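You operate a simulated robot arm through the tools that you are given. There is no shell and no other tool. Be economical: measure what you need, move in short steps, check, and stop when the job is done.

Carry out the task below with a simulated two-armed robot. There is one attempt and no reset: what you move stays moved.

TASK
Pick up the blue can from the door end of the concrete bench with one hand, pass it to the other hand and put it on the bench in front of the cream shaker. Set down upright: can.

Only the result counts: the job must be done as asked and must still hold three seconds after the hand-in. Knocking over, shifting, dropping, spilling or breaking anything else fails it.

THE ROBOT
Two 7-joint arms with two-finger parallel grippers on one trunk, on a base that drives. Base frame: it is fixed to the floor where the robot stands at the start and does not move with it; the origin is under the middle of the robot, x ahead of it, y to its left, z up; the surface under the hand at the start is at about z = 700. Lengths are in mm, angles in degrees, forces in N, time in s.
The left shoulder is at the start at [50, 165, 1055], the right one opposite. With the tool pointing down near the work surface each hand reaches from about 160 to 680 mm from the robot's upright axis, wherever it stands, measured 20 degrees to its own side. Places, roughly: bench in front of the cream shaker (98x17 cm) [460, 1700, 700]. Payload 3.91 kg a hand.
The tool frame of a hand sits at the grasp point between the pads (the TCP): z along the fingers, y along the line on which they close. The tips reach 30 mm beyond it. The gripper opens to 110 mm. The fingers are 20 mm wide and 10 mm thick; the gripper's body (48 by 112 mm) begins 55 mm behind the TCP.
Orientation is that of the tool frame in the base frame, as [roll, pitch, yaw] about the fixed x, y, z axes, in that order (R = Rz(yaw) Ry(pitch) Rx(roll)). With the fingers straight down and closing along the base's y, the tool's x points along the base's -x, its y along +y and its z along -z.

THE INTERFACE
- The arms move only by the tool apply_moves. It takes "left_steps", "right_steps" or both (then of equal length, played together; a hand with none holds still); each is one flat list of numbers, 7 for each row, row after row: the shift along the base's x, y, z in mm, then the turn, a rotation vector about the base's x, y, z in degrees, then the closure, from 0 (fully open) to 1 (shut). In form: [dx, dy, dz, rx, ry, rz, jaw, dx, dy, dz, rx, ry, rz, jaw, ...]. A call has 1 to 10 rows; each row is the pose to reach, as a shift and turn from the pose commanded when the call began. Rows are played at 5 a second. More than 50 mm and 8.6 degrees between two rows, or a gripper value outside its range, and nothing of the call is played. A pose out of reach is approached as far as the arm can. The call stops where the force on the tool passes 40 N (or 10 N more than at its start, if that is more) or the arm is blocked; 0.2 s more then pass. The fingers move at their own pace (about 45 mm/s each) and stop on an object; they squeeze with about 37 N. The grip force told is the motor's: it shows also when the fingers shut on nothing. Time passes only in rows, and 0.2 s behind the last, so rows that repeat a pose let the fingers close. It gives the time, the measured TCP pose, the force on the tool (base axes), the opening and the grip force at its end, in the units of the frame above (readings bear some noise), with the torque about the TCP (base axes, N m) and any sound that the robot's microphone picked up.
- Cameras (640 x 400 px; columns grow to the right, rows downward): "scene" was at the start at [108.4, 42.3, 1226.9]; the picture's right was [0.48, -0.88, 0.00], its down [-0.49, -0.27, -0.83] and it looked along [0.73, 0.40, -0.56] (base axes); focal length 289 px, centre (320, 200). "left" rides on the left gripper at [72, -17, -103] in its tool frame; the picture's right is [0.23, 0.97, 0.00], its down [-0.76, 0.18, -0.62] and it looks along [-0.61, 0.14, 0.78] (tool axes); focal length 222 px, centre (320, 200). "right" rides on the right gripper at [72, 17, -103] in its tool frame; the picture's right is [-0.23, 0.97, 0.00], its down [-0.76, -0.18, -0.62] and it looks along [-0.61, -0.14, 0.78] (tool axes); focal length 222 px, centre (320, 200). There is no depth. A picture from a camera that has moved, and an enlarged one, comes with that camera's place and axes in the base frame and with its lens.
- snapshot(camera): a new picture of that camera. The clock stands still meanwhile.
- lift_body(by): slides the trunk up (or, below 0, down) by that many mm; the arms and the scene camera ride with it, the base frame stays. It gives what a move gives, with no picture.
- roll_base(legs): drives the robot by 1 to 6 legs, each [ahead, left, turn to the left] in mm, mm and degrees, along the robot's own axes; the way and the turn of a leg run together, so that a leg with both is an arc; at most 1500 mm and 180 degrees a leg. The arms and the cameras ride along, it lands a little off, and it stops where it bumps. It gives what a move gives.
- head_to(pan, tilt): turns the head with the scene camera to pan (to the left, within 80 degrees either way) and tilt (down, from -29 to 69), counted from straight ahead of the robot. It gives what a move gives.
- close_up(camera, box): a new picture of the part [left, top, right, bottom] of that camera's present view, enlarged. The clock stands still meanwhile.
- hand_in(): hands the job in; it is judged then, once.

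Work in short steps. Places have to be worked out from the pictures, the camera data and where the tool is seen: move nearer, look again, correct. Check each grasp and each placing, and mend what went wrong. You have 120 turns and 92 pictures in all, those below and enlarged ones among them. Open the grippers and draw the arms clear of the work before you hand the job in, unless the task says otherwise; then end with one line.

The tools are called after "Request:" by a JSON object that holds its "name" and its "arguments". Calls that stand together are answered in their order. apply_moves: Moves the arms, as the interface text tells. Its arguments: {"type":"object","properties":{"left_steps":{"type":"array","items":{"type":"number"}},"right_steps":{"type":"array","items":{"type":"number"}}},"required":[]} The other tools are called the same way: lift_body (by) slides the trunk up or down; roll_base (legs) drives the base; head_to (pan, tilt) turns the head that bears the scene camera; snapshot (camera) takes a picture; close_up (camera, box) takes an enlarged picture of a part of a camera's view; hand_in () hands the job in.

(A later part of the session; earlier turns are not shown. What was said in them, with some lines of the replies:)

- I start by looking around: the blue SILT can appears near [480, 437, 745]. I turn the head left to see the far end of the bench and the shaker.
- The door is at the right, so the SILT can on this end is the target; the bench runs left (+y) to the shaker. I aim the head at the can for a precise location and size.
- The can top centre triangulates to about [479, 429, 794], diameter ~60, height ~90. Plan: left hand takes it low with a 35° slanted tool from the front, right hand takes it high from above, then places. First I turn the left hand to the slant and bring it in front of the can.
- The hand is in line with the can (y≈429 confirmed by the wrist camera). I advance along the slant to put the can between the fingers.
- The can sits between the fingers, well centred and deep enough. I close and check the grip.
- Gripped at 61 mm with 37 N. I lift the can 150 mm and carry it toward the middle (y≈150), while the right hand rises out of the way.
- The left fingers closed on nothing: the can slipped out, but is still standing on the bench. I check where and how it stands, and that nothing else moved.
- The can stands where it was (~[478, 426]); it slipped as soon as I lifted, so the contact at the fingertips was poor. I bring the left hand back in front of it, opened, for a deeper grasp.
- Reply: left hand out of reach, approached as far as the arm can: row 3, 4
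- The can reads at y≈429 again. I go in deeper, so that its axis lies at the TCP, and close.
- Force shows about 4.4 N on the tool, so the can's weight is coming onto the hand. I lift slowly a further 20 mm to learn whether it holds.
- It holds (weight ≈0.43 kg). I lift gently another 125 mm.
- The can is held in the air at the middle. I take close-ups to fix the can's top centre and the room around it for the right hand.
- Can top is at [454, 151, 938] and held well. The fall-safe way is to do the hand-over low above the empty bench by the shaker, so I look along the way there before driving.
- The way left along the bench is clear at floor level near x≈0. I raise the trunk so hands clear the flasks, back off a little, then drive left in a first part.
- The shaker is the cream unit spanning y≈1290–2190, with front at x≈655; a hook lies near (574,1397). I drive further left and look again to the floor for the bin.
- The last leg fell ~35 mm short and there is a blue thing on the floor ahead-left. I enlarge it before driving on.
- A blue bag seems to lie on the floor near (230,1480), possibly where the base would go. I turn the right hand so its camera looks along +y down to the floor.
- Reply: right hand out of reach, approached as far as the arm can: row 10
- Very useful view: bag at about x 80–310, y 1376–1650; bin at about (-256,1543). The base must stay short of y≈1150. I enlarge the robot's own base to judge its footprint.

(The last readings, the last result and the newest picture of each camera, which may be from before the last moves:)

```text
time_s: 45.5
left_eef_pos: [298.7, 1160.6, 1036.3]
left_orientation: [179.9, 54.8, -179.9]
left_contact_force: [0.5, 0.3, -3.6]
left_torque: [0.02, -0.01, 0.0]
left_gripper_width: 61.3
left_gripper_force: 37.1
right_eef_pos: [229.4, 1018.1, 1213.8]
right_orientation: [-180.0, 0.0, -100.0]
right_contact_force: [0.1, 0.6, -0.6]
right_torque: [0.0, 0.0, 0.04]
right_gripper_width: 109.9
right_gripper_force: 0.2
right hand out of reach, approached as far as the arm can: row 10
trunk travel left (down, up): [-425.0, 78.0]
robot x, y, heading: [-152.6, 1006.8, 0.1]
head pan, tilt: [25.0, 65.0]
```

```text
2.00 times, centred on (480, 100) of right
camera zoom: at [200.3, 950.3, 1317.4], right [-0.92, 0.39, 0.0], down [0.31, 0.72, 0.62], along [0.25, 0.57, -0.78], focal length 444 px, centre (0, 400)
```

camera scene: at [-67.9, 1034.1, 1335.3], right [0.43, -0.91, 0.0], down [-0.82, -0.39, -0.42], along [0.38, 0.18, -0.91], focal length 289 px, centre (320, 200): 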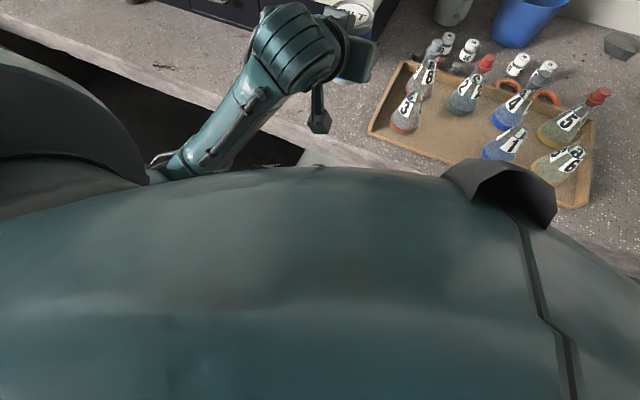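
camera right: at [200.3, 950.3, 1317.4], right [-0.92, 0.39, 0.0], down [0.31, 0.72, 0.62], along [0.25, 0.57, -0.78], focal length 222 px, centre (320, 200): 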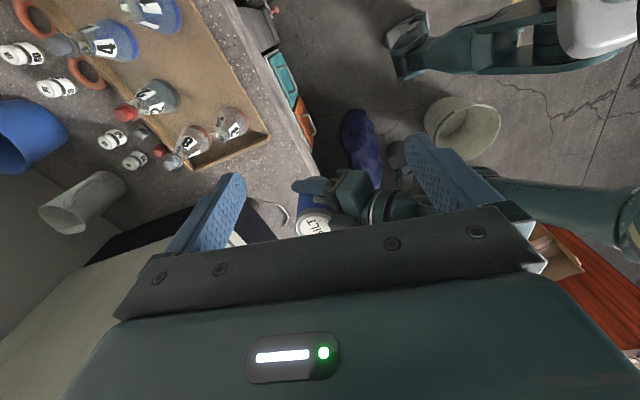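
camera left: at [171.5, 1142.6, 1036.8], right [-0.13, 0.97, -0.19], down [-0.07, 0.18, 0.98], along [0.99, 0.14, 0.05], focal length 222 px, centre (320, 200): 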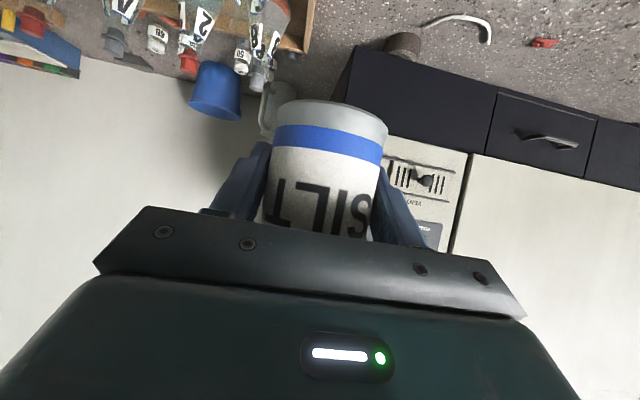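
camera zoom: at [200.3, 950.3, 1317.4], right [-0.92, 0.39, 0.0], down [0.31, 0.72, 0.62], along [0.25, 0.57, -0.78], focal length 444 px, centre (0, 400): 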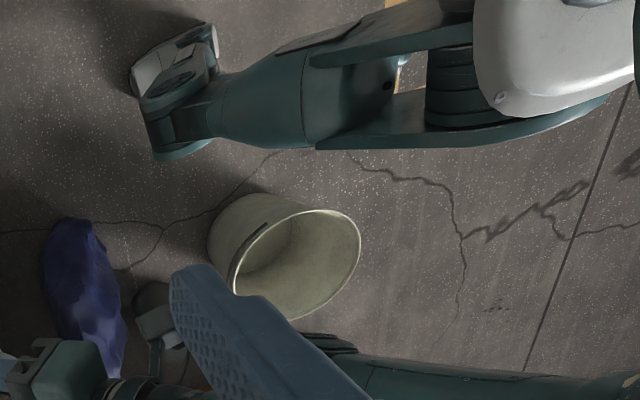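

Own front-left wheel reaches about 300 mm left and 110 mm ahead of the axis, so I must not go further left. From here I can drive ahead 165 mm and turn 20° left, which brings the shaker's right part into reach of both hands. First I turn the right hand back.

Request:
{"name": "apply_moves", "arguments": {"right_steps": [0, 0, 0, 0, 0, -8, 0, 0, 0, 0, 0, 0, -16, 0, 0, 0, 0, 0, 0, -24, 0, 0, 0, 0, 0, 0, -32, 0, 0, 0, 0, 0, 0, -40, 0, 0, 0, 0, 0, 0, -48, 0, 0, 0, 0, 0, 0, -56, 0, 0, 0, 0, 0, 0, -64, 0, 0, 0, 0, 0, 0, -72, 0, 0, 0, 0, 0, 0, -80, 0]}}

Request:
{"name": "roll_base", "arguments": {"legs": [[165, 0, 0], [0, 0, 20]]}}

Request:
{"name": "head_to", "arguments": {"pan": 20, "tilt": 45}}

Request:
{"name": "snapshot", "arguments": {"camera": "scene"}}

Request:
{"name": "snapshot", "arguments": {"camera": "right"}}

```text
time_s: 47.7
left_eef_pos: [297.3, 1160.3, 1036.3]
left_orientation: [180.0, 54.9, -179.8]
left_contact_force: [-0.8, -0.1, -2.9]
left_torque: [-0.03, -0.01, 0.0]
left_gripper_width: 61.3
left_gripper_force: 36.7
right_eef_pos: [231.1, 1017.7, 1213.4]
right_orientation: [179.9, 0.0, 180.0]
right_contact_force: [0.4, 0.3, -0.3]
right_torque: [0.0, -0.04, -0.02]
right_gripper_width: 110.2
right_gripper_force: 0.1
trunk travel left (down, up): [-425.0, 78.0]
robot x, y, heading: [-154.7, 1010.3, 0.2]
head pan, tilt: [25.0, 65.0]
```

```text
time_s: 50.3
left_eef_pos: [387.5, 1309.9, 1037.3]
left_orientation: [180.0, 54.9, -159.2]
left_contact_force: [0.3, 0.3, -3.9]
left_torque: [-0.03, 0.02, -0.03]
left_gripper_width: 61.2
left_gripper_force: 36.7
right_eef_pos: [376.1, 1153.5, 1213.1]
right_orientation: [180.0, 0.0, -159.3]
right_contact_force: [-0.3, -0.5, -0.3]
right_torque: [0.05, -0.01, 0.01]
right_gripper_width: 109.8
right_gripper_force: 0.0
trunk travel left (down, up): [-425.0, 78.0]
robot x, y, heading: [22.9, 1007.7, 20.7]
head pan, tilt: [25.0, 65.0]
```

```text
time_s: 51.1
left_eef_pos: [388.1, 1310.5, 1037.0]
left_orientation: [180.0, 54.9, -159.3]
left_contact_force: [-0.5, 0.1, -5.0]
left_torque: [-0.03, -0.03, -0.04]
left_gripper_width: 61.3
left_gripper_force: 37.9
right_eef_pos: [374.8, 1153.2, 1212.9]
right_orientation: [-179.9, 0.1, -159.2]
right_contact_force: [0.2, -0.5, -0.4]
right_torque: [-0.02, 0.0, -0.02]
right_gripper_width: 110.0
right_gripper_force: 0.0
trunk travel left (down, up): [-425.0, 78.0]
robot x, y, heading: [19.9, 1006.4, 20.7]
head pan, tilt: [20.0, 45.0]
```

```text
58 pictures are left
camera scene: at [109.3, 1072.4, 1360.2], right [0.65, -0.76, 0.0], down [-0.54, -0.46, -0.71], along [0.53, 0.46, -0.71], focal length 289 px, centre (320, 200)
```

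scene: 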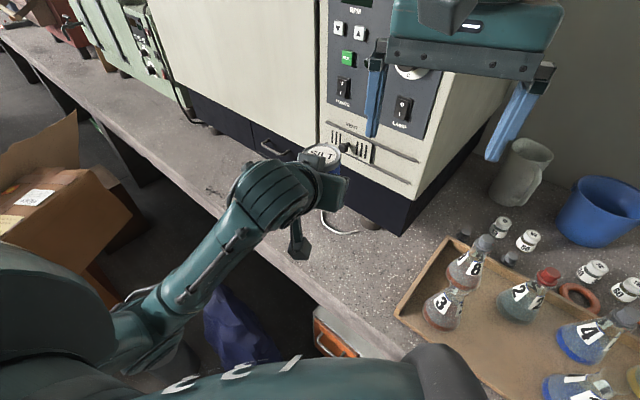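

```text
57 pictures are left
camera right: at [301.7, 1144.3, 1316.5], right [-0.13, 0.99, 0.0], down [0.78, 0.1, 0.62], along [0.62, 0.08, -0.78], focal length 222 px, centre (320, 200)
```

right: 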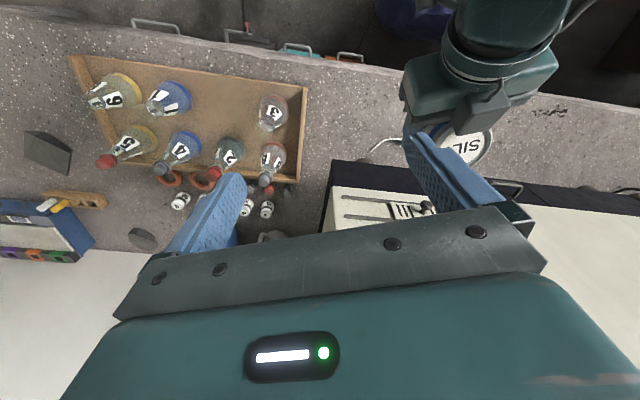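

Robot is at (20,1007,20.7°); left hand hovers just about over the target. I lower the trunk by 150 and then the left hand gently to about 10 mm above the bench at (428,1330).

Request:
{"name": "lift_body", "arguments": {"by": -150}}

Request:
{"name": "apply_moves", "arguments": {"left_steps": [2, 1, -5, 0, 0, 0, 1, 6, 3, -17, 0, 0, 0, 1, 12, 6, -34, 0, 0, 0, 1, 18, 9, -52, 0, 0, 0, 1, 24, 12, -70, 0, 0, 0, 1, 30, 15, -88, 0, 0, 0, 1, 35, 17, -104, 0, 0, 0, 1, 38, 19, -116, 0, 0, 0, 1, 40, 20, -124, 0, 0, 0, 1, 40, 20, -128, 0, 0, 0, 1]}}

Request:
{"name": "snapshot", "arguments": {"camera": "scene"}}

Request:
{"name": "snapshot", "arguments": {"camera": "left"}}

Request:
{"name": "snapshot", "arguments": {"camera": "right"}}

```text
time_s: 52.9
left_eef_pos: [387.3, 1311.6, 886.2]
left_orientation: [180.0, 54.8, -159.2]
left_contact_force: [0.2, 0.6, -3.6]
left_torque: [0.0, -0.04, 0.0]
left_gripper_width: 61.4
left_gripper_force: 36.6
right_eef_pos: [375.9, 1153.0, 1064.2]
right_orientation: [-180.0, 0.0, -159.2]
right_contact_force: [0.2, -0.5, -0.1]
right_torque: [0.03, 0.04, 0.0]
right_gripper_width: 110.1
right_gripper_force: 0.0
trunk travel left (down, up): [-275.0, 228.0]
robot x, y, heading: [19.5, 1009.2, 20.8]
head pan, tilt: [20.0, 45.0]
```

```text
time_s: 55.0
left_eef_pos: [428.0, 1330.6, 757.6]
left_orientation: [-179.9, 54.9, -159.3]
left_contact_force: [-0.4, 0.9, -3.6]
left_torque: [-0.03, 0.0, -0.01]
left_gripper_width: 61.6
left_gripper_force: 36.5
right_eef_pos: [376.9, 1153.8, 1063.6]
right_orientation: [-179.9, 0.0, -159.2]
right_contact_force: [0.0, 0.7, 0.5]
right_torque: [-0.02, 0.0, 0.0]
right_gripper_width: 110.4
right_gripper_force: 0.1
trunk travel left (down, up): [-275.0, 228.0]
robot x, y, heading: [16.6, 1010.4, 20.8]
head pan, tilt: [20.0, 45.0]
```

```text
56 pictures are left
camera scene: at [109.3, 1072.4, 1210.3], right [0.65, -0.76, 0.0], down [-0.54, -0.46, -0.71], along [0.53, 0.46, -0.71], focal length 289 px, centre (320, 200)
```

scene: 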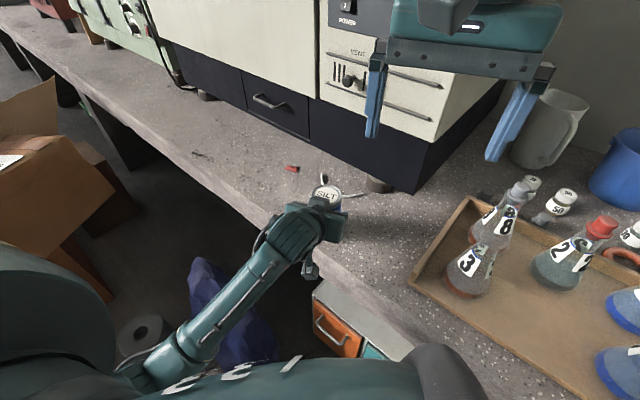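

```text
55 pictures are left
camera left: at [315.0, 1269.7, 758.2], right [-0.47, 0.86, -0.19], down [-0.13, 0.14, 0.98], along [0.87, 0.48, 0.05], focal length 222 px, centre (320, 200)
```

left: 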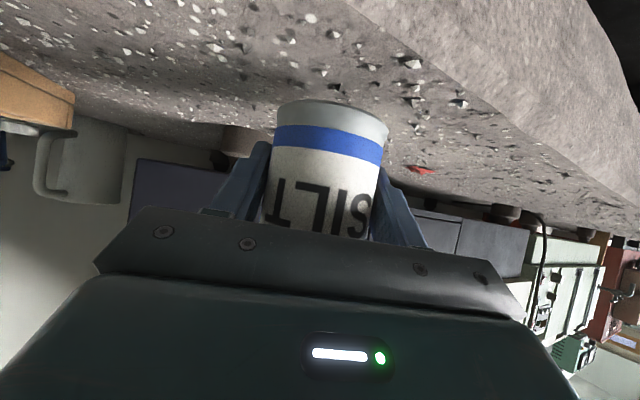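

```text
54 pictures are left
camera right: at [301.7, 1144.3, 1166.5], right [-0.13, 0.99, 0.0], down [0.78, 0.1, 0.62], along [0.62, 0.08, -0.78], focal length 222 px, centre (320, 200)
```

right: 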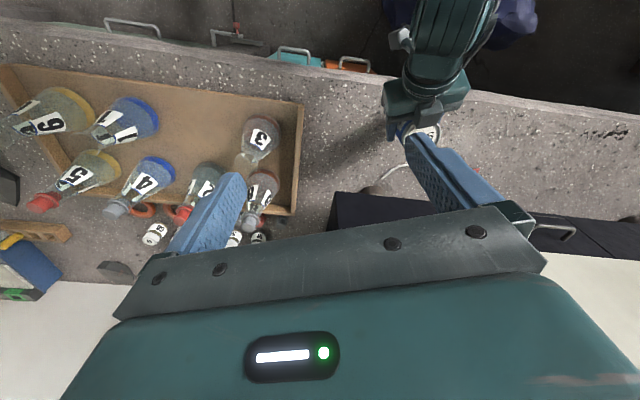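

The can hangs about 15 mm above the bench in front of the shaker. I bring the right hand, leaning 8° away from the left one, above the can at z≈905.

Request:
{"name": "apply_moves", "arguments": {"right_steps": [9, 30, -15, -1.4, 3.7, 0, 0, 18, 60, -35, -2.8, 7.5, 0, 0, 27, 90, -60, -2.8, 7.5, 0, 0, 36, 120, -90, -2.8, 7.5, 0, 0, 45, 150, -110, -2.8, 7.5, 0, 0, 54, 179, -130, -2.8, 7.5, 0, 0, 54, 179, -158, -2.8, 7.5, 0, 0]}}

Request:
{"name": "snapshot", "arguments": {"camera": "right"}}

Request:
{"name": "snapshot", "arguments": {"camera": "scene"}}

```text
time_s: 56.6
left_eef_pos: [427.7, 1330.7, 757.8]
left_orientation: [-180.0, 54.9, -159.2]
left_contact_force: [-0.5, -0.4, -4.9]
left_torque: [-0.02, -0.02, 0.0]
left_gripper_width: 61.4
left_gripper_force: 37.1
right_eef_pos: [433.2, 1314.1, 926.1]
right_orientation: [179.9, -7.9, -159.0]
right_contact_force: [-0.1, 1.0, 0.2]
right_torque: [0.04, -0.01, 0.02]
right_gripper_width: 110.2
right_gripper_force: 0.1
right hand out of reach, approached as far as the arm can: row 6, 7
trunk travel left (down, up): [-275.0, 228.0]
robot x, y, heading: [15.4, 1002.6, 20.8]
head pan, tilt: [20.0, 45.0]
```

```text
53 pictures are left
camera right: at [373.6, 1310.3, 1038.4], right [-0.14, 0.99, -0.03], down [0.85, 0.13, 0.51], along [0.51, 0.05, -0.86], focal length 222 px, centre (320, 200)
```

right: 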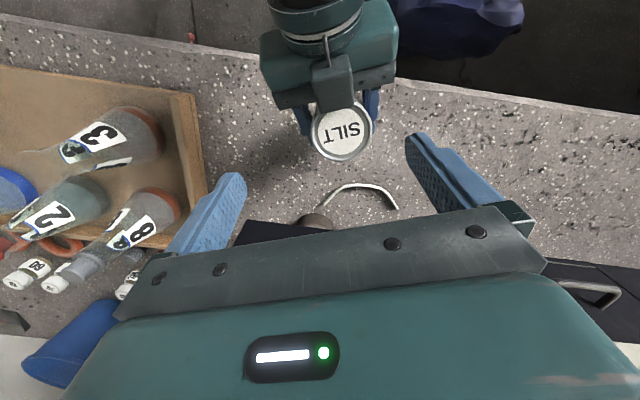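

```text
52 pictures are left
camera scene: at [109.0, 1072.4, 1210.3], right [0.65, -0.76, 0.0], down [-0.54, -0.46, -0.71], along [0.54, 0.46, -0.71], focal length 289 px, centre (320, 200)
```

scene: 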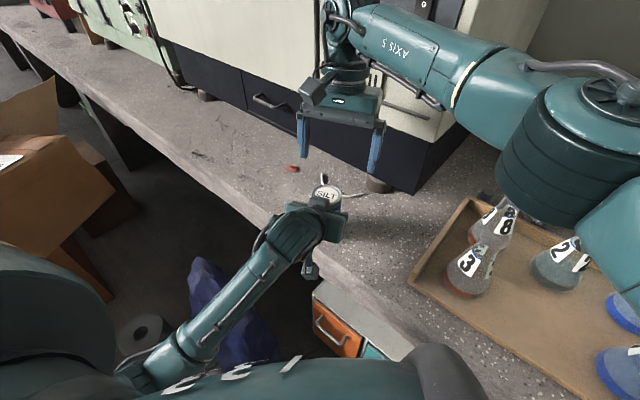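

The right arm is near its reach with the lean. I shift the can to y≈1302 and straighten the right hand upright, which shortens the reach; clearances still allow it.

Request:
{"name": "apply_moves", "arguments": {"left_steps": [0, -5, 0, 0, 0, 0, 1, -1, -14, 0, 0, 0, 0, 1, -2, -23, 0, 0, 0, 0, 1, -2, -28, 0, 0, 0, 0, 1], "right_steps": [0, -5, 0, 0.7, -1.9, 0, 0, 0, -10, 0, 1.4, -3.8, 0, 0, 0, -15, 0, 2.1, -5.7, 0, 0, 0, -20, 0, 2.8, -7.5, 0, 0]}}

Request:
{"name": "snapshot", "arguments": {"camera": "right"}}

Request:
{"name": "close_up", "arguments": {"camera": "scene", "box": [240, 50, 480, 290]}}

```text
time_s: 57.6
left_eef_pos: [426.4, 1303.8, 758.8]
left_orientation: [179.9, 55.0, -159.2]
left_contact_force: [0.0, -0.5, -2.7]
left_torque: [-0.03, 0.01, -0.01]
left_gripper_width: 61.3
left_gripper_force: 37.0
right_eef_pos: [433.2, 1292.8, 924.6]
right_orientation: [180.0, 0.1, -159.1]
right_contact_force: [0.4, -0.7, 0.3]
right_torque: [-0.03, -0.01, 0.02]
right_gripper_width: 110.0
right_gripper_force: 0.0
trunk travel left (down, up): [-275.0, 228.0]
robot x, y, heading: [21.8, 1011.5, 20.8]
head pan, tilt: [20.0, 45.0]
```

```text
51 pictures are left
camera right: at [359.0, 1284.0, 1027.2], right [-0.13, 0.99, 0.0], down [0.78, 0.1, 0.62], along [0.62, 0.08, -0.78], focal length 222 px, centre (320, 200)
```

right: 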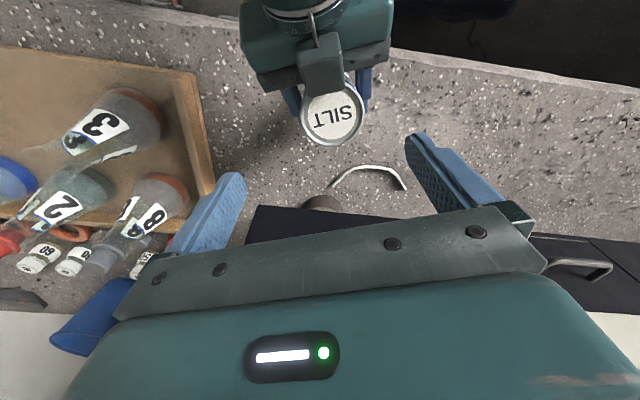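

```text
1.67 times, centred on (360, 170) of scene
camera zoom: at [109.3, 1072.3, 1210.3], right [0.65, -0.76, 0.0], down [-0.54, -0.46, -0.71], along [0.53, 0.46, -0.71], focal length 482 px, centre (253, 250)
```

zoom: 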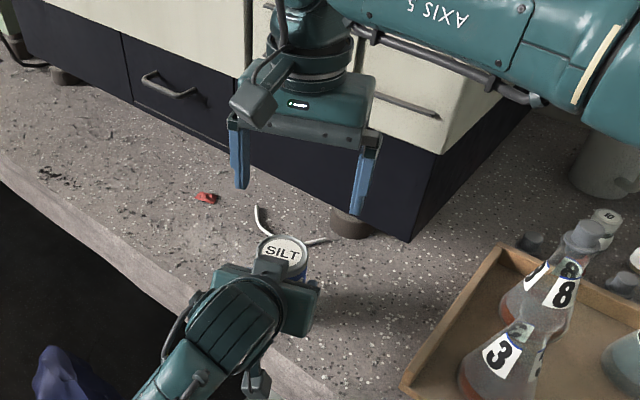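

Both views put the can axis at (427.5,1305.5), top at z≈810. I centre the right hand over it and descend to z≈865, then look.

Request:
{"name": "apply_moves", "arguments": {"right_steps": [-3, 7, 0, 0, 0, 0, 0, -5.5, 12.5, -20, 0, 0, 0, 0, -5.5, 12.5, -40, 0, 0, 0, 0, -5.5, 12.5, -60, 0, 0, 0, 0]}}

Request:
{"name": "snapshot", "arguments": {"camera": "right"}}

Request:
{"name": "close_up", "arguments": {"camera": "scene", "box": [240, 50, 480, 290]}}

```text
time_s: 58.6
left_eef_pos: [426.6, 1303.5, 757.9]
left_orientation: [-180.0, 54.9, -159.1]
left_contact_force: [0.0, -0.7, -3.1]
left_torque: [0.0, 0.01, 0.01]
left_gripper_width: 61.1
left_gripper_force: 36.8
right_eef_pos: [428.9, 1305.5, 866.0]
right_orientation: [-180.0, 0.1, -159.1]
right_contact_force: [-0.5, 0.1, 0.3]
right_torque: [0.01, -0.03, -0.01]
right_gripper_width: 109.9
right_gripper_force: 0.0
trunk travel left (down, up): [-275.0, 228.0]
robot x, y, heading: [18.9, 1011.8, 21.0]
head pan, tilt: [20.0, 45.0]
```

```text
49 pictures are left
camera right: at [354.5, 1295.6, 968.4], right [-0.13, 0.99, 0.0], down [0.78, 0.1, 0.62], along [0.62, 0.08, -0.78], focal length 222 px, centre (320, 200)
```

right: 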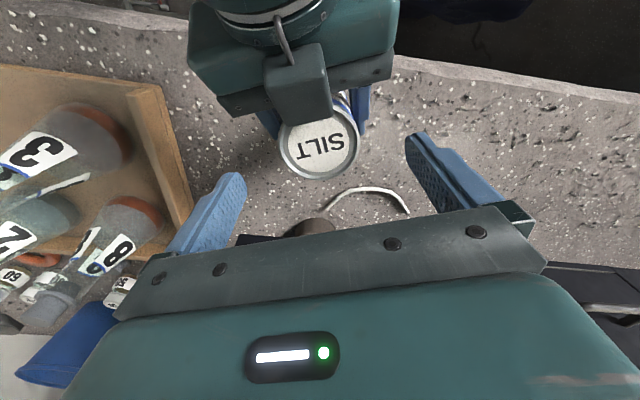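

```text
1.67 times, centred on (360, 170) of scene
camera zoom: at [109.3, 1072.4, 1210.3], right [0.65, -0.76, 0.0], down [-0.54, -0.46, -0.71], along [0.53, 0.46, -0.71], focal length 482 px, centre (253, 250)
```

zoom: 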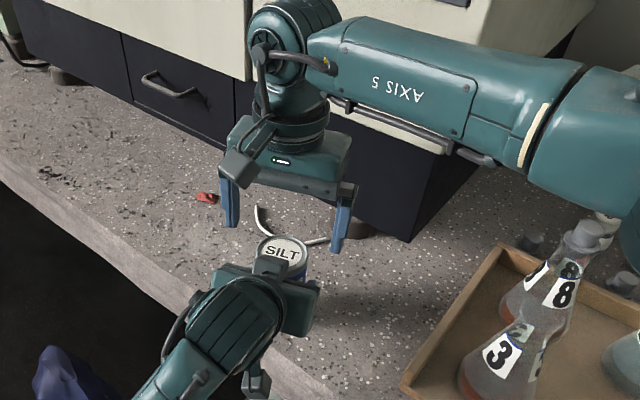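

Centred laterally. I descend the last 54 mm in small steps with a 2 mm backward trim; contact would stop the motion.

Request:
{"name": "apply_moves", "arguments": {"right_steps": [-1, 0, -15, 0, 0, 0, 0, -2, -1, -30, 0, 0, 0, 0, -2, -1, -43, 0, 0, 0, 0, -2, -1, -53, 0, 0, 0, 0]}}

Request:
{"name": "snapshot", "arguments": {"camera": "right"}}

Request:
{"name": "close_up", "arguments": {"camera": "scene", "box": [260, 90, 420, 270]}}

```text
time_s: 59.6
left_eef_pos: [427.1, 1304.1, 758.1]
left_orientation: [-180.0, 55.0, -159.2]
left_contact_force: [0.1, 0.0, -3.9]
left_torque: [0.0, -0.01, -0.02]
left_gripper_width: 61.3
left_gripper_force: 36.9
right_eef_pos: [428.8, 1302.4, 812.7]
right_orientation: [180.0, 0.0, -159.3]
right_contact_force: [-1.0, 0.0, -0.1]
right_torque: [0.01, 0.0, 0.01]
right_gripper_width: 109.8
right_gripper_force: 0.1
trunk travel left (down, up): [-275.0, 228.0]
robot x, y, heading: [17.9, 1004.6, 20.8]
head pan, tilt: [20.0, 45.0]
```

```text
47 pictures are left
camera right: at [354.0, 1293.9, 915.9], right [-0.13, 0.99, 0.0], down [0.78, 0.1, 0.62], along [0.62, 0.08, -0.78], focal length 222 px, centre (320, 200)
```

right: 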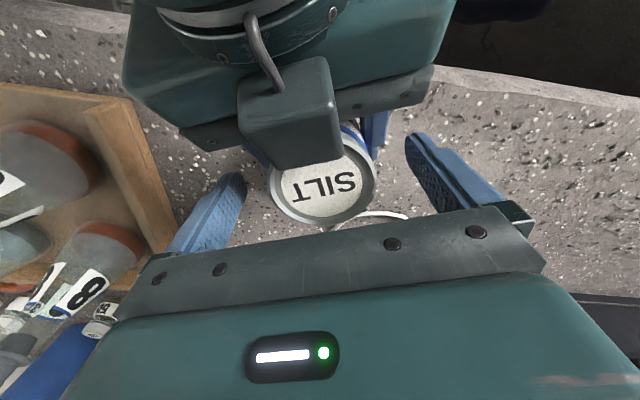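

```text
2.22 times, centred on (340, 180) of scene
camera zoom: at [109.3, 1072.4, 1210.3], right [0.65, -0.76, 0.0], down [-0.54, -0.46, -0.71], along [0.53, 0.46, -0.71], focal length 642 px, centre (276, 244)
```

zoom: 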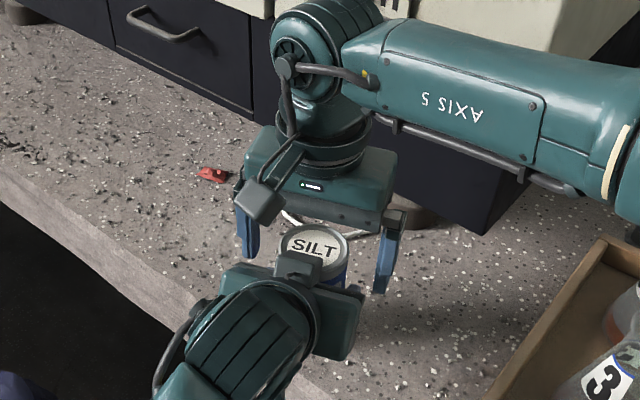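

The fingers straddle the can top, no contact. I close the right hand.

Request:
{"name": "apply_moves", "arguments": {"right_steps": [-2, -1, 0, 0, 0, 0, 0, -2, -1, 0, 0, 0, 0, 1, -2, -1, 0, 0, 0, 0, 1, -2, -1, 0, 0, 0, 0, 1, -2, -1, 0, 0, 0, 0, 1, -2, -1, 0, 0, 0, 0, 1]}}

```text
time_s: 61.0
left_eef_pos: [426.8, 1304.7, 759.0]
left_orientation: [-179.9, 54.9, -159.2]
left_contact_force: [0.6, -4.1, -4.0]
left_torque: [0.42, 0.14, 0.04]
left_gripper_width: 61.2
left_gripper_force: 36.9
right_eef_pos: [425.8, 1303.3, 813.5]
right_orientation: [-179.9, 0.0, -159.2]
right_contact_force: [-0.4, 3.7, -0.8]
right_torque: [-0.22, -0.11, -0.05]
right_gripper_width: 61.3
right_gripper_force: 36.4
trunk travel left (down, up): [-275.0, 228.0]
robot x, y, heading: [19.1, 1009.8, 21.0]
head pan, tilt: [20.0, 45.0]
```

Both hands hold it (61 mm each, 36 N). I open the left hand while the right holds still.

Request:
{"name": "apply_moves", "arguments": {"left_steps": [0, 0, 0, 0, 0, 0, 0.3, 0, 0, 0, 0, 0, 0, 0.2, 0, 0, 0, 0, 0, 0, 0.1, 0, 0, 0, 0, 0, 0, 0.0, 0, 0, 0, 0, 0, 0, 0.0]}}

Request:
{"name": "snapshot", "arguments": {"camera": "left"}}

```text
time_s: 62.2
left_eef_pos: [426.4, 1303.5, 758.8]
left_orientation: [180.0, 54.9, -159.2]
left_contact_force: [-0.5, -0.4, -0.2]
left_torque: [0.0, -0.01, 0.01]
left_gripper_width: 110.4
left_gripper_force: 0.1
right_eef_pos: [425.9, 1303.4, 812.8]
right_orientation: [-179.9, 0.0, -159.2]
right_contact_force: [0.3, 0.6, -0.4]
right_torque: [0.0, 0.04, 0.02]
right_gripper_width: 61.3
right_gripper_force: 37.3
trunk travel left (down, up): [-275.0, 228.0]
robot x, y, heading: [21.2, 1011.3, 20.8]
head pan, tilt: [20.0, 45.0]
```

```text
45 pictures are left
camera left: at [314.2, 1242.0, 758.6], right [-0.47, 0.86, -0.19], down [-0.13, 0.14, 0.98], along [0.87, 0.48, 0.05], focal length 222 px, centre (320, 200)
```

left: 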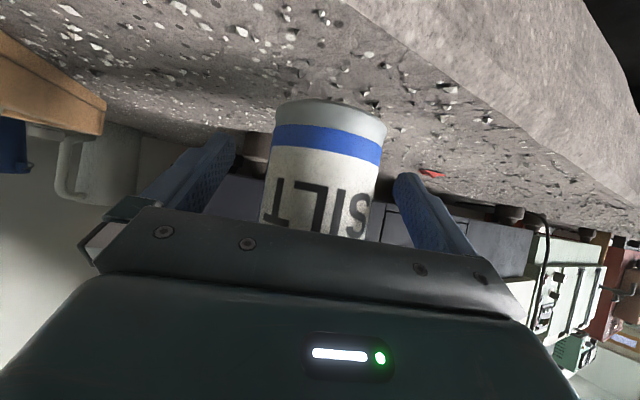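

The left is free, and the can did not drop in view, but the right reads little weight. I lift the right hand a little to test whether it carries the can.

Request:
{"name": "apply_moves", "arguments": {"right_steps": [0, 0, 1, 0, 0, 0, 1, 0, 0, 3, 0, 0, 0, 1, 0, 0, 5, 0, 0, 0, 1, 0, 0, 5, 0, 0, 0, 1]}}

Request:
{"name": "snapshot", "arguments": {"camera": "left"}}

```text
time_s: 63.2
left_eef_pos: [426.4, 1303.6, 759.0]
left_orientation: [-180.0, 55.0, -159.1]
left_contact_force: [-4.2, 0.0, 6.9]
left_torque: [-0.07, -0.03, -0.03]
left_gripper_width: 110.0
left_gripper_force: 0.1
right_eef_pos: [426.7, 1304.2, 816.5]
right_orientation: [-179.9, 0.0, -159.2]
right_contact_force: [2.7, 0.3, -10.4]
right_torque: [0.07, -0.19, 0.03]
right_gripper_width: 61.3
right_gripper_force: 36.9
trunk travel left (down, up): [-275.0, 228.0]
robot x, y, heading: [20.1, 1012.7, 20.9]
head pan, tilt: [20.0, 45.0]
```

```text
44 pictures are left
camera left: at [314.4, 1242.1, 759.2], right [-0.47, 0.86, -0.19], down [-0.13, 0.14, 0.98], along [0.87, 0.48, 0.05], focal length 222 px, centre (320, 200)
```

left: 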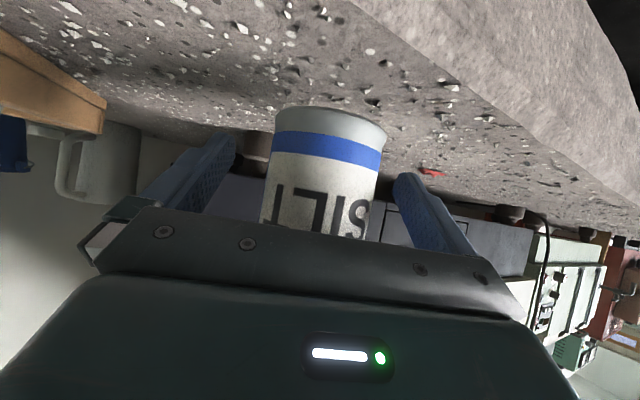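

The right carries the can, but lifting pressed it against the left palm. I lower the right back those 5 mm, then draw the left hand straight back horizontally.

Request:
{"name": "apply_moves", "arguments": {"right_steps": [0, 0, -3, 0, 0, 0, 1, 0, 0, -5, 0, 0, 0, 1, 0, 0, -5, 0, 0, 0, 1, 0, 0, -5, 0, 0, 0, 1, 0, 0, -5, 0, 0, 0, 1, 0, 0, -5, 0, 0, 0, 1], "left_steps": [0, 0, 0, 0, 0, 0, 0, 0, 0, 0, 0, 0, 0, 0, -4.7, -1.8, 0, 0, 0, 0, 0, -14, -5, 0, 0, 0, 0, 0, -28, -11, 0, 0, 0, 0, 0, -47, -18, 0, 0, 0, 0, 0]}}

Request:
{"name": "snapshot", "arguments": {"camera": "left"}}

```text
time_s: 64.7
left_eef_pos: [377.4, 1285.7, 758.9]
left_orientation: [180.0, 54.9, -159.3]
left_contact_force: [0.5, -0.3, 0.9]
left_torque: [0.0, -0.02, 0.02]
left_gripper_width: 110.2
left_gripper_force: 0.0
right_eef_pos: [424.9, 1302.3, 813.1]
right_orientation: [180.0, 0.1, -159.3]
right_contact_force: [0.4, 0.4, -4.6]
right_torque: [0.0, 0.0, -0.02]
right_gripper_width: 61.5
right_gripper_force: 36.6
trunk travel left (down, up): [-275.0, 228.0]
robot x, y, heading: [15.4, 1007.7, 20.8]
head pan, tilt: [20.0, 45.0]
```

```text
43 pictures are left
camera left: at [265.3, 1223.3, 759.0], right [-0.47, 0.86, -0.19], down [-0.13, 0.14, 0.98], along [0.87, 0.48, 0.05], focal length 222 px, centre (320, 200)
```

left: 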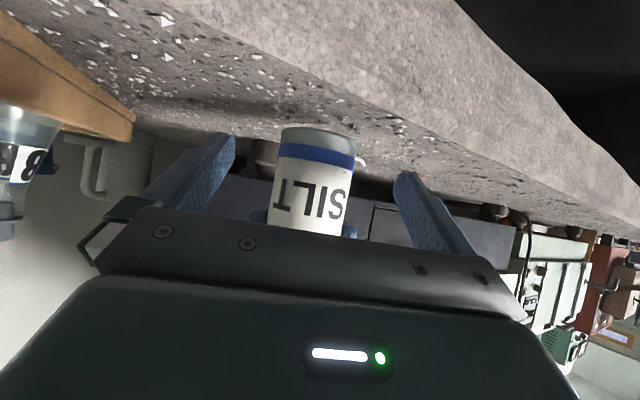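

The right now carries the full 4.6 N. I draw the left further back and check the can's uprightness.

Request:
{"name": "apply_moves", "arguments": {"left_steps": [-28, -11, 10, 0, 0, 0, 0, -56, -21, 30, 0, 0, 0, 0, -84, -32, 55, 0, 0, 0, 0]}}

Request:
{"name": "snapshot", "arguments": {"camera": "left"}}

Request:
{"name": "close_up", "arguments": {"camera": "scene", "box": [260, 110, 420, 270]}}

```text
time_s: 65.5
left_eef_pos: [287.9, 1337.5, 798.0]
left_orientation: [168.8, 55.5, -157.1]
left_contact_force: [0.9, 0.0, 0.5]
left_torque: [0.01, 0.01, 0.0]
left_gripper_width: 109.9
left_gripper_force: 0.1
left hand out of reach, approached as far as the arm can: row 3
right_eef_pos: [426.0, 1303.6, 811.8]
right_orientation: [-180.0, -0.2, -159.2]
right_contact_force: [-0.8, -0.3, -4.0]
right_torque: [-0.04, 0.05, -0.03]
right_gripper_width: 61.5
right_gripper_force: 37.6
trunk travel left (down, up): [-275.0, 228.0]
robot x, y, heading: [18.0, 1006.0, 20.9]
head pan, tilt: [20.0, 45.0]
stopped in row 3 (left hand): the arm was blocked; the commanded pose is now the measured one
```

```text
42 pictures are left
camera left: at [189.8, 1254.5, 794.6], right [-0.63, 0.77, -0.08], down [-0.11, 0.01, 0.99], along [0.77, 0.64, 0.08], focal length 222 px, centre (320, 200)
```

left: 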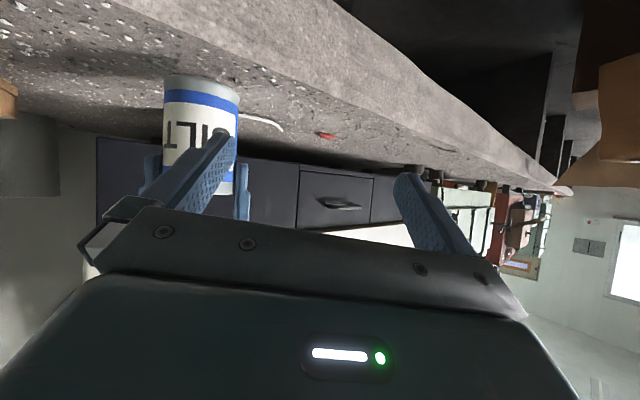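

```text
2.50 times, centred on (340, 190) of scene
camera zoom: at [109.5, 1072.5, 1210.2], right [0.65, -0.76, 0.0], down [-0.54, -0.46, -0.71], along [0.53, 0.46, -0.71], focal length 722 px, centre (270, 225)
```

zoom: 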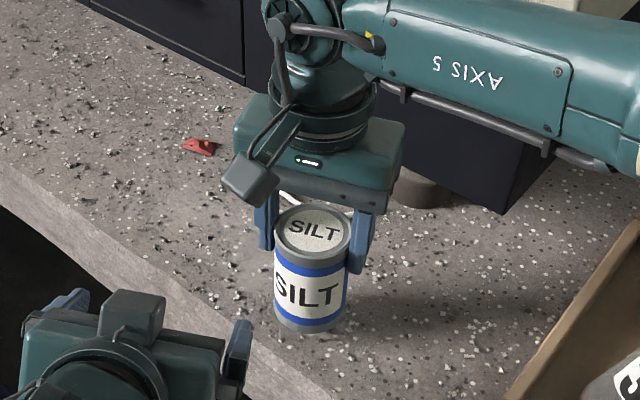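

The can hangs upright in the right hand. I shift it a little to y≈1322 and lower it 10 mm, then continue in small steps feeling for contact.

Request:
{"name": "apply_moves", "arguments": {"right_steps": [1, 4, 0, 0, 0, 0, 1, 2, 10, 0, 0, 0, 0, 1, 4, 16, -2, 0, 0, 0, 1, 4, 18, -6, 0, 0, 0, 1, 4, 18, -10, 0, 0, 0, 1, 4, 18, -10, 0, 0, 0, 1]}}

Request:
{"name": "apply_moves", "arguments": {"right_steps": [0, 0, -1, 0, 0, 0, 1, 0, 0, -2, 0, 0, 0, 1, 0, 0, -3, 0, 0, 0, 1, 0, 0, -3, 0, 0, 0, 1]}}

Request:
{"name": "snapshot", "arguments": {"camera": "left"}}

```text
time_s: 66.9
left_eef_pos: [287.2, 1336.6, 798.8]
left_orientation: [168.9, 55.5, -157.2]
left_contact_force: [0.5, 0.1, 0.0]
left_torque: [-0.03, 0.0, 0.05]
left_gripper_width: 109.9
left_gripper_force: 0.0
right_eef_pos: [430.6, 1320.8, 801.8]
right_orientation: [180.0, -0.1, -159.2]
right_contact_force: [0.7, -0.3, -4.1]
right_torque: [0.0, 0.05, -0.01]
right_gripper_width: 61.3
right_gripper_force: 37.3
trunk travel left (down, up): [-275.0, 228.0]
robot x, y, heading: [15.3, 1009.8, 20.9]
head pan, tilt: [20.0, 45.0]
```

```text
time_s: 67.9
left_eef_pos: [288.4, 1336.4, 799.1]
left_orientation: [168.9, 55.5, -157.1]
left_contact_force: [0.7, -0.2, 0.1]
left_torque: [0.02, 0.02, 0.04]
left_gripper_width: 110.2
left_gripper_force: 0.1
right_eef_pos: [429.4, 1321.4, 799.3]
right_orientation: [-180.0, 0.0, -159.2]
right_contact_force: [-0.8, 0.9, -4.1]
right_torque: [0.05, 0.02, -0.01]
right_gripper_width: 61.3
right_gripper_force: 37.0
trunk travel left (down, up): [-275.0, 228.0]
robot x, y, heading: [20.8, 1007.2, 21.0]
head pan, tilt: [20.0, 45.0]
```

```text
40 pictures are left
camera left: at [189.8, 1254.2, 794.4], right [-0.63, 0.77, -0.08], down [-0.11, 0.01, 0.99], along [0.77, 0.64, 0.08], focal length 222 px, centre (320, 200)
```

left: 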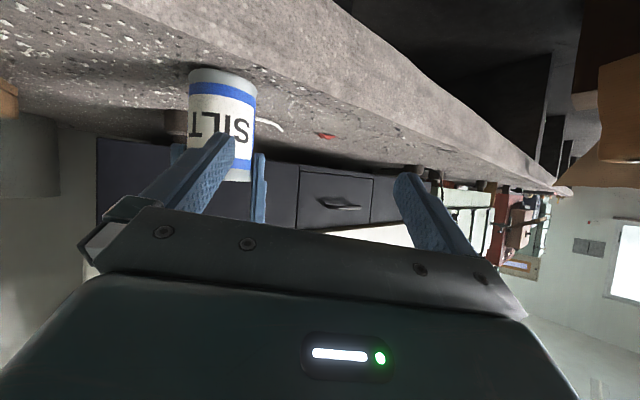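

Still carrying the full weight, no contact yet. I lower on in 1 mm steps.

Request:
{"name": "apply_moves", "arguments": {"right_steps": [0, 0, -1, 0, 0, 0, 1, 0, 0, -2, 0, 0, 0, 1, 0, 0, -2, 0, 0, 0, 1]}}

Request:
{"name": "apply_moves", "arguments": {"right_steps": [0, 0, -1, 0, 0, 0, 1, 0, 0, -2, 0, 0, 0, 1, 0, 0, -2, 0, 0, 0, 1]}}

Request:
{"name": "snapshot", "arguments": {"camera": "left"}}

```text
time_s: 68.7
left_eef_pos: [288.3, 1334.9, 798.0]
left_orientation: [168.8, 55.6, -156.9]
left_contact_force: [-0.2, 0.0, -0.3]
left_torque: [-0.03, -0.04, -0.03]
left_gripper_width: 110.1
left_gripper_force: 0.1
right_eef_pos: [429.6, 1320.6, 797.7]
right_orientation: [180.0, 0.0, -159.2]
right_contact_force: [0.5, -0.6, -4.3]
right_torque: [0.01, 0.0, 0.02]
right_gripper_width: 61.7
right_gripper_force: 37.0
trunk travel left (down, up): [-275.0, 228.0]
robot x, y, heading: [17.5, 1011.9, 20.7]
head pan, tilt: [20.0, 45.0]
```

```text
time_s: 69.5
left_eef_pos: [288.4, 1336.6, 797.8]
left_orientation: [168.9, 55.5, -157.1]
left_contact_force: [0.2, -0.7, -0.5]
left_torque: [0.0, 0.0, -0.04]
left_gripper_width: 110.0
left_gripper_force: 0.1
right_eef_pos: [431.3, 1320.5, 795.7]
right_orientation: [-180.0, 0.0, -159.1]
right_contact_force: [0.2, -0.4, -4.0]
right_torque: [-0.01, 0.04, 0.0]
right_gripper_width: 61.9
right_gripper_force: 36.6
trunk travel left (down, up): [-275.0, 228.0]
robot x, y, heading: [16.0, 1010.9, 20.7]
head pan, tilt: [20.0, 45.0]
```

```text
39 pictures are left
camera left: at [189.8, 1254.2, 794.5], right [-0.63, 0.77, -0.08], down [-0.11, 0.01, 0.99], along [0.77, 0.64, 0.08], focal length 222 px, centre (320, 200)
```

left: 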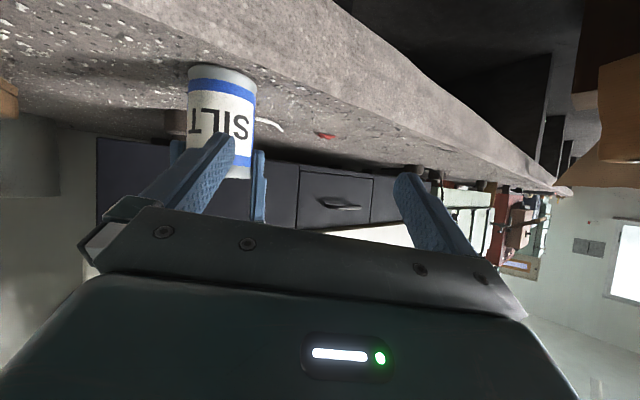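

Still hanging; two more small steps.

Request:
{"name": "apply_moves", "arguments": {"right_steps": [0, 0, -1, 0, 0, 0, 1, 0, 0, -2, 0, 0, 0, 1, 0, 0, -2, 0, 0, 0, 1]}}

Request:
{"name": "apply_moves", "arguments": {"right_steps": [0, 0, -1, 0, 0, 0, 1, 0, 0, -2, 0, 0, 0, 1, 0, 0, -2, 0, 0, 0, 1]}}

Request:
{"name": "close_up", "arguments": {"camera": "scene", "box": [260, 110, 420, 270]}}

```text
time_s: 70.3
left_eef_pos: [288.4, 1337.1, 797.6]
left_orientation: [168.9, 55.5, -157.0]
left_contact_force: [-0.4, 0.3, 0.3]
left_torque: [0.04, 0.02, 0.01]
left_gripper_width: 110.2
left_gripper_force: 0.0
right_eef_pos: [430.3, 1321.6, 792.5]
right_orientation: [-180.0, 0.0, -159.3]
right_contact_force: [-0.3, -0.9, -3.8]
right_torque: [-0.04, -0.01, -0.03]
right_gripper_width: 61.2
right_gripper_force: 37.2
trunk travel left (down, up): [-275.0, 228.0]
robot x, y, heading: [21.2, 1005.9, 20.8]
head pan, tilt: [20.0, 45.0]
```

```text
time_s: 71.1
left_eef_pos: [288.7, 1336.6, 799.8]
left_orientation: [168.9, 55.6, -157.2]
left_contact_force: [-0.4, -0.3, -0.2]
left_torque: [-0.02, -0.02, 0.01]
left_gripper_width: 110.0
left_gripper_force: 0.0
right_eef_pos: [429.2, 1321.8, 793.9]
right_orientation: [180.0, 0.1, -159.2]
right_contact_force: [-0.5, -1.0, 10.3]
right_torque: [-0.5, 0.13, -0.04]
right_gripper_width: 61.3
right_gripper_force: 36.5
trunk travel left (down, up): [-275.0, 228.0]
robot x, y, heading: [14.8, 1006.2, 20.4]
head pan, tilt: [20.0, 45.0]
```

```text
2.50 times, centred on (340, 190) of scene
camera zoom: at [108.3, 1071.7, 1210.6], right [0.65, -0.76, 0.0], down [-0.53, -0.46, -0.71], along [0.54, 0.46, -0.71], focal length 722 px, centre (270, 225)
```

zoom: 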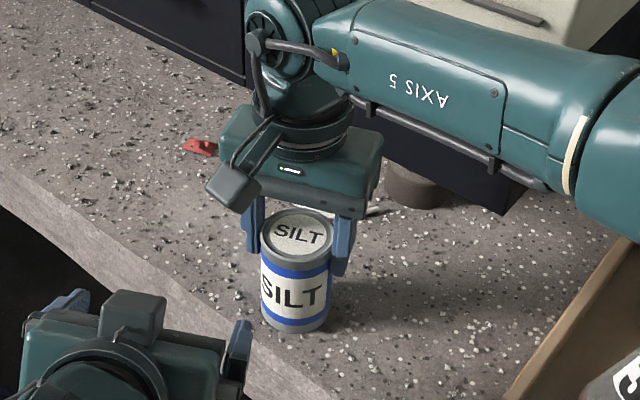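

The can touches the bench (force +10 N). I relieve by 1 mm and open the right hand.

Request:
{"name": "apply_moves", "arguments": {"right_steps": [0, 0, 1, 0, 0, 0, 1, 0, 0, 1, 0, 0, 0, 0.4, 0, 0, 1, 0, 0, 0, 0.3, 0, 0, 1, 0, 0, 0, 0.2, 0, 0, 1, 0, 0, 0, 0.1, 0, 0, 1, 0, 0, 0, 0, 0, 0, 1, 0, 0, 0, 0]}}

Request:
{"name": "snapshot", "arguments": {"camera": "right"}}

```text
time_s: 72.7
left_eef_pos: [288.1, 1335.5, 798.7]
left_orientation: [168.9, 55.5, -157.1]
left_contact_force: [0.8, -0.3, -0.6]
left_torque: [-0.03, 0.03, 0.0]
left_gripper_width: 110.0
left_gripper_force: 0.1
right_eef_pos: [428.6, 1321.2, 793.9]
right_orientation: [180.0, 0.1, -159.1]
right_contact_force: [0.0, -0.1, 0.3]
right_torque: [-0.02, -0.04, 0.02]
right_gripper_width: 109.8
right_gripper_force: 0.1
trunk travel left (down, up): [-275.0, 228.0]
robot x, y, heading: [18.8, 1006.4, 20.7]
head pan, tilt: [20.0, 45.0]
```

```text
37 pictures are left
camera right: at [355.2, 1311.8, 896.1], right [-0.13, 0.99, 0.0], down [0.78, 0.1, 0.62], along [0.62, 0.08, -0.78], focal length 222 px, centre (320, 200)
```

right: 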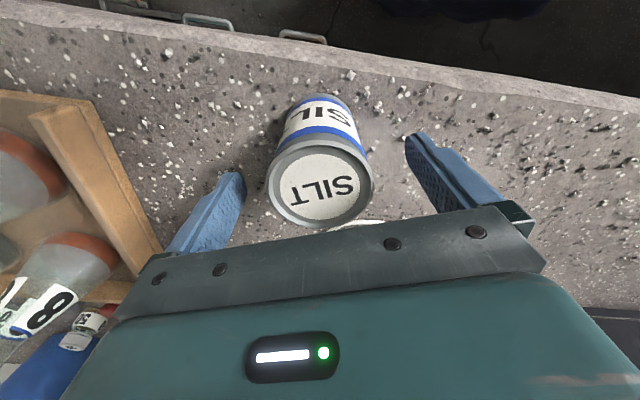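

The can stands free between the open fingers. I raise the right hand straight up, then toward the robot's right, at a height above the flasks.

Request:
{"name": "apply_moves", "arguments": {"right_steps": [0, 0, 15, 0, 0, 0, 0, 0, 0, 45, 0, 0, 0, 0, 0, 0, 85, 0, 0, 0, 0, 0, 0, 125, 0, 0, 0, 0, -5, -20, 165, 0, 0, 0, 0, -15, -55, 195, 0, 0, 0, 0, -25, -90, 215, 0, 0, 0, 0, -35, -125, 230, 0, 0, 0, 0]}}

Request:
{"name": "apply_moves", "arguments": {"left_steps": [-10, 5, 20, 0, 0, 0, 0, -15, 8, 50, 0, 0, 0, 0]}}

Request:
{"name": "snapshot", "arguments": {"camera": "scene"}}

Request:
{"name": "snapshot", "arguments": {"camera": "right"}}

```text
time_s: 74.5
left_eef_pos: [287.7, 1336.8, 797.8]
left_orientation: [168.9, 55.4, -156.9]
left_contact_force: [0.5, 0.0, -0.5]
left_torque: [0.0, -0.01, 0.03]
left_gripper_width: 110.0
left_gripper_force: 0.1
right_eef_pos: [399.3, 1192.0, 1023.5]
right_orientation: [180.0, 0.0, -159.2]
right_contact_force: [-0.1, 0.3, 0.5]
right_torque: [0.02, -0.01, -0.02]
right_gripper_width: 110.0
right_gripper_force: 0.1
trunk travel left (down, up): [-275.0, 228.0]
robot x, y, heading: [16.5, 1008.1, 20.6]
head pan, tilt: [20.0, 45.0]
```

```text
time_s: 75.1
left_eef_pos: [303.0, 1340.7, 825.3]
left_orientation: [169.3, 55.5, -156.9]
left_contact_force: [1.1, -0.4, -0.4]
left_torque: [0.01, 0.01, -0.05]
left_gripper_width: 110.2
left_gripper_force: 0.1
left hand out of reach, approached as far as the arm can: row 1, 2
right_eef_pos: [398.9, 1192.5, 1024.1]
right_orientation: [-179.9, -0.1, -159.2]
right_contact_force: [-0.7, 0.8, 0.9]
right_torque: [0.0, 0.02, -0.03]
right_gripper_width: 110.1
right_gripper_force: 0.0
trunk travel left (down, up): [-275.0, 228.0]
robot x, y, heading: [20.2, 1007.3, 20.8]
head pan, tilt: [20.0, 45.0]
```

```text
36 pictures are left
camera scene: at [109.1, 1072.1, 1210.3], right [0.65, -0.76, 0.0], down [-0.54, -0.46, -0.71], along [0.54, 0.46, -0.71], focal length 289 px, centre (320, 200)
```

scene: 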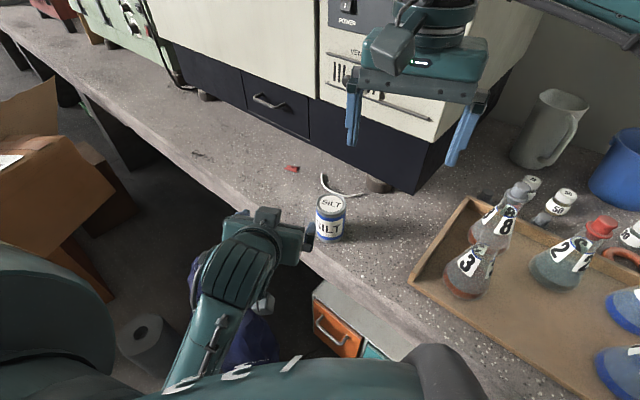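

```text
35 pictures are left
camera right: at [324.9, 1183.3, 1126.4], right [-0.13, 0.99, 0.0], down [0.78, 0.1, 0.62], along [0.62, 0.08, -0.78], focal length 222 px, centre (320, 200)
```

right: 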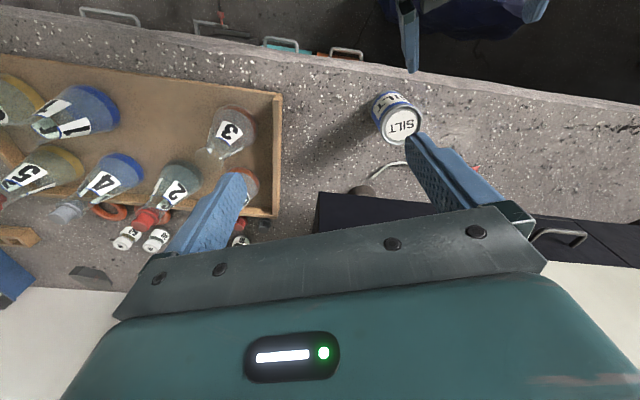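

The can stands upright in front of the shaker, nothing else moved. The left hand is still fairly near, so I back the base 120 mm, over floor it has already stood on, and check once more.

Request:
{"name": "roll_base", "arguments": {"legs": [[-120, 0, 0]]}}

Request:
{"name": "snapshot", "arguments": {"camera": "scene"}}

```text
time_s: 76.3
left_eef_pos: [190.0, 1299.9, 826.3]
left_orientation: [169.1, 55.4, -157.1]
left_contact_force: [0.7, 0.1, -0.1]
left_torque: [0.01, -0.02, -0.02]
left_gripper_width: 110.1
left_gripper_force: 0.1
right_eef_pos: [286.5, 1150.5, 1023.4]
right_orientation: [-180.0, 0.1, -159.2]
right_contact_force: [0.3, 0.5, 0.1]
right_torque: [-0.02, -0.01, -0.01]
right_gripper_width: 110.2
right_gripper_force: 0.0
trunk travel left (down, up): [-275.0, 228.0]
robot x, y, heading: [-92.2, 965.6, 20.9]
head pan, tilt: [20.0, 45.0]
```

```text
34 pictures are left
camera scene: at [-3.2, 1029.5, 1210.4], right [0.65, -0.76, 0.0], down [-0.53, -0.46, -0.71], along [0.54, 0.46, -0.71], focal length 289 px, centre (320, 200)
```

scene: 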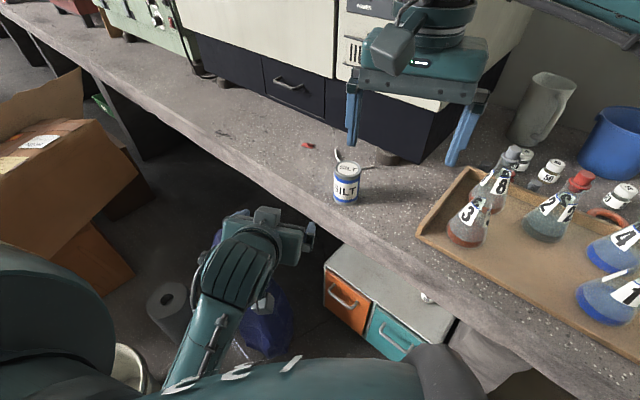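

The can stands upright in front of the shaker, with both hands open and clear of it. I hand in.

Request:
{"name": "hand_in", "arguments": {}}

```text
The job is handed in.
```

The blue SILT can was picked up by the left hand, passed to the right hand, and stands upright on the bench in front of the cream shaker at about (429, 1321); it slipped from my first grasp, but stayed standing in place, and I saw nothing else on the bench disturbed.
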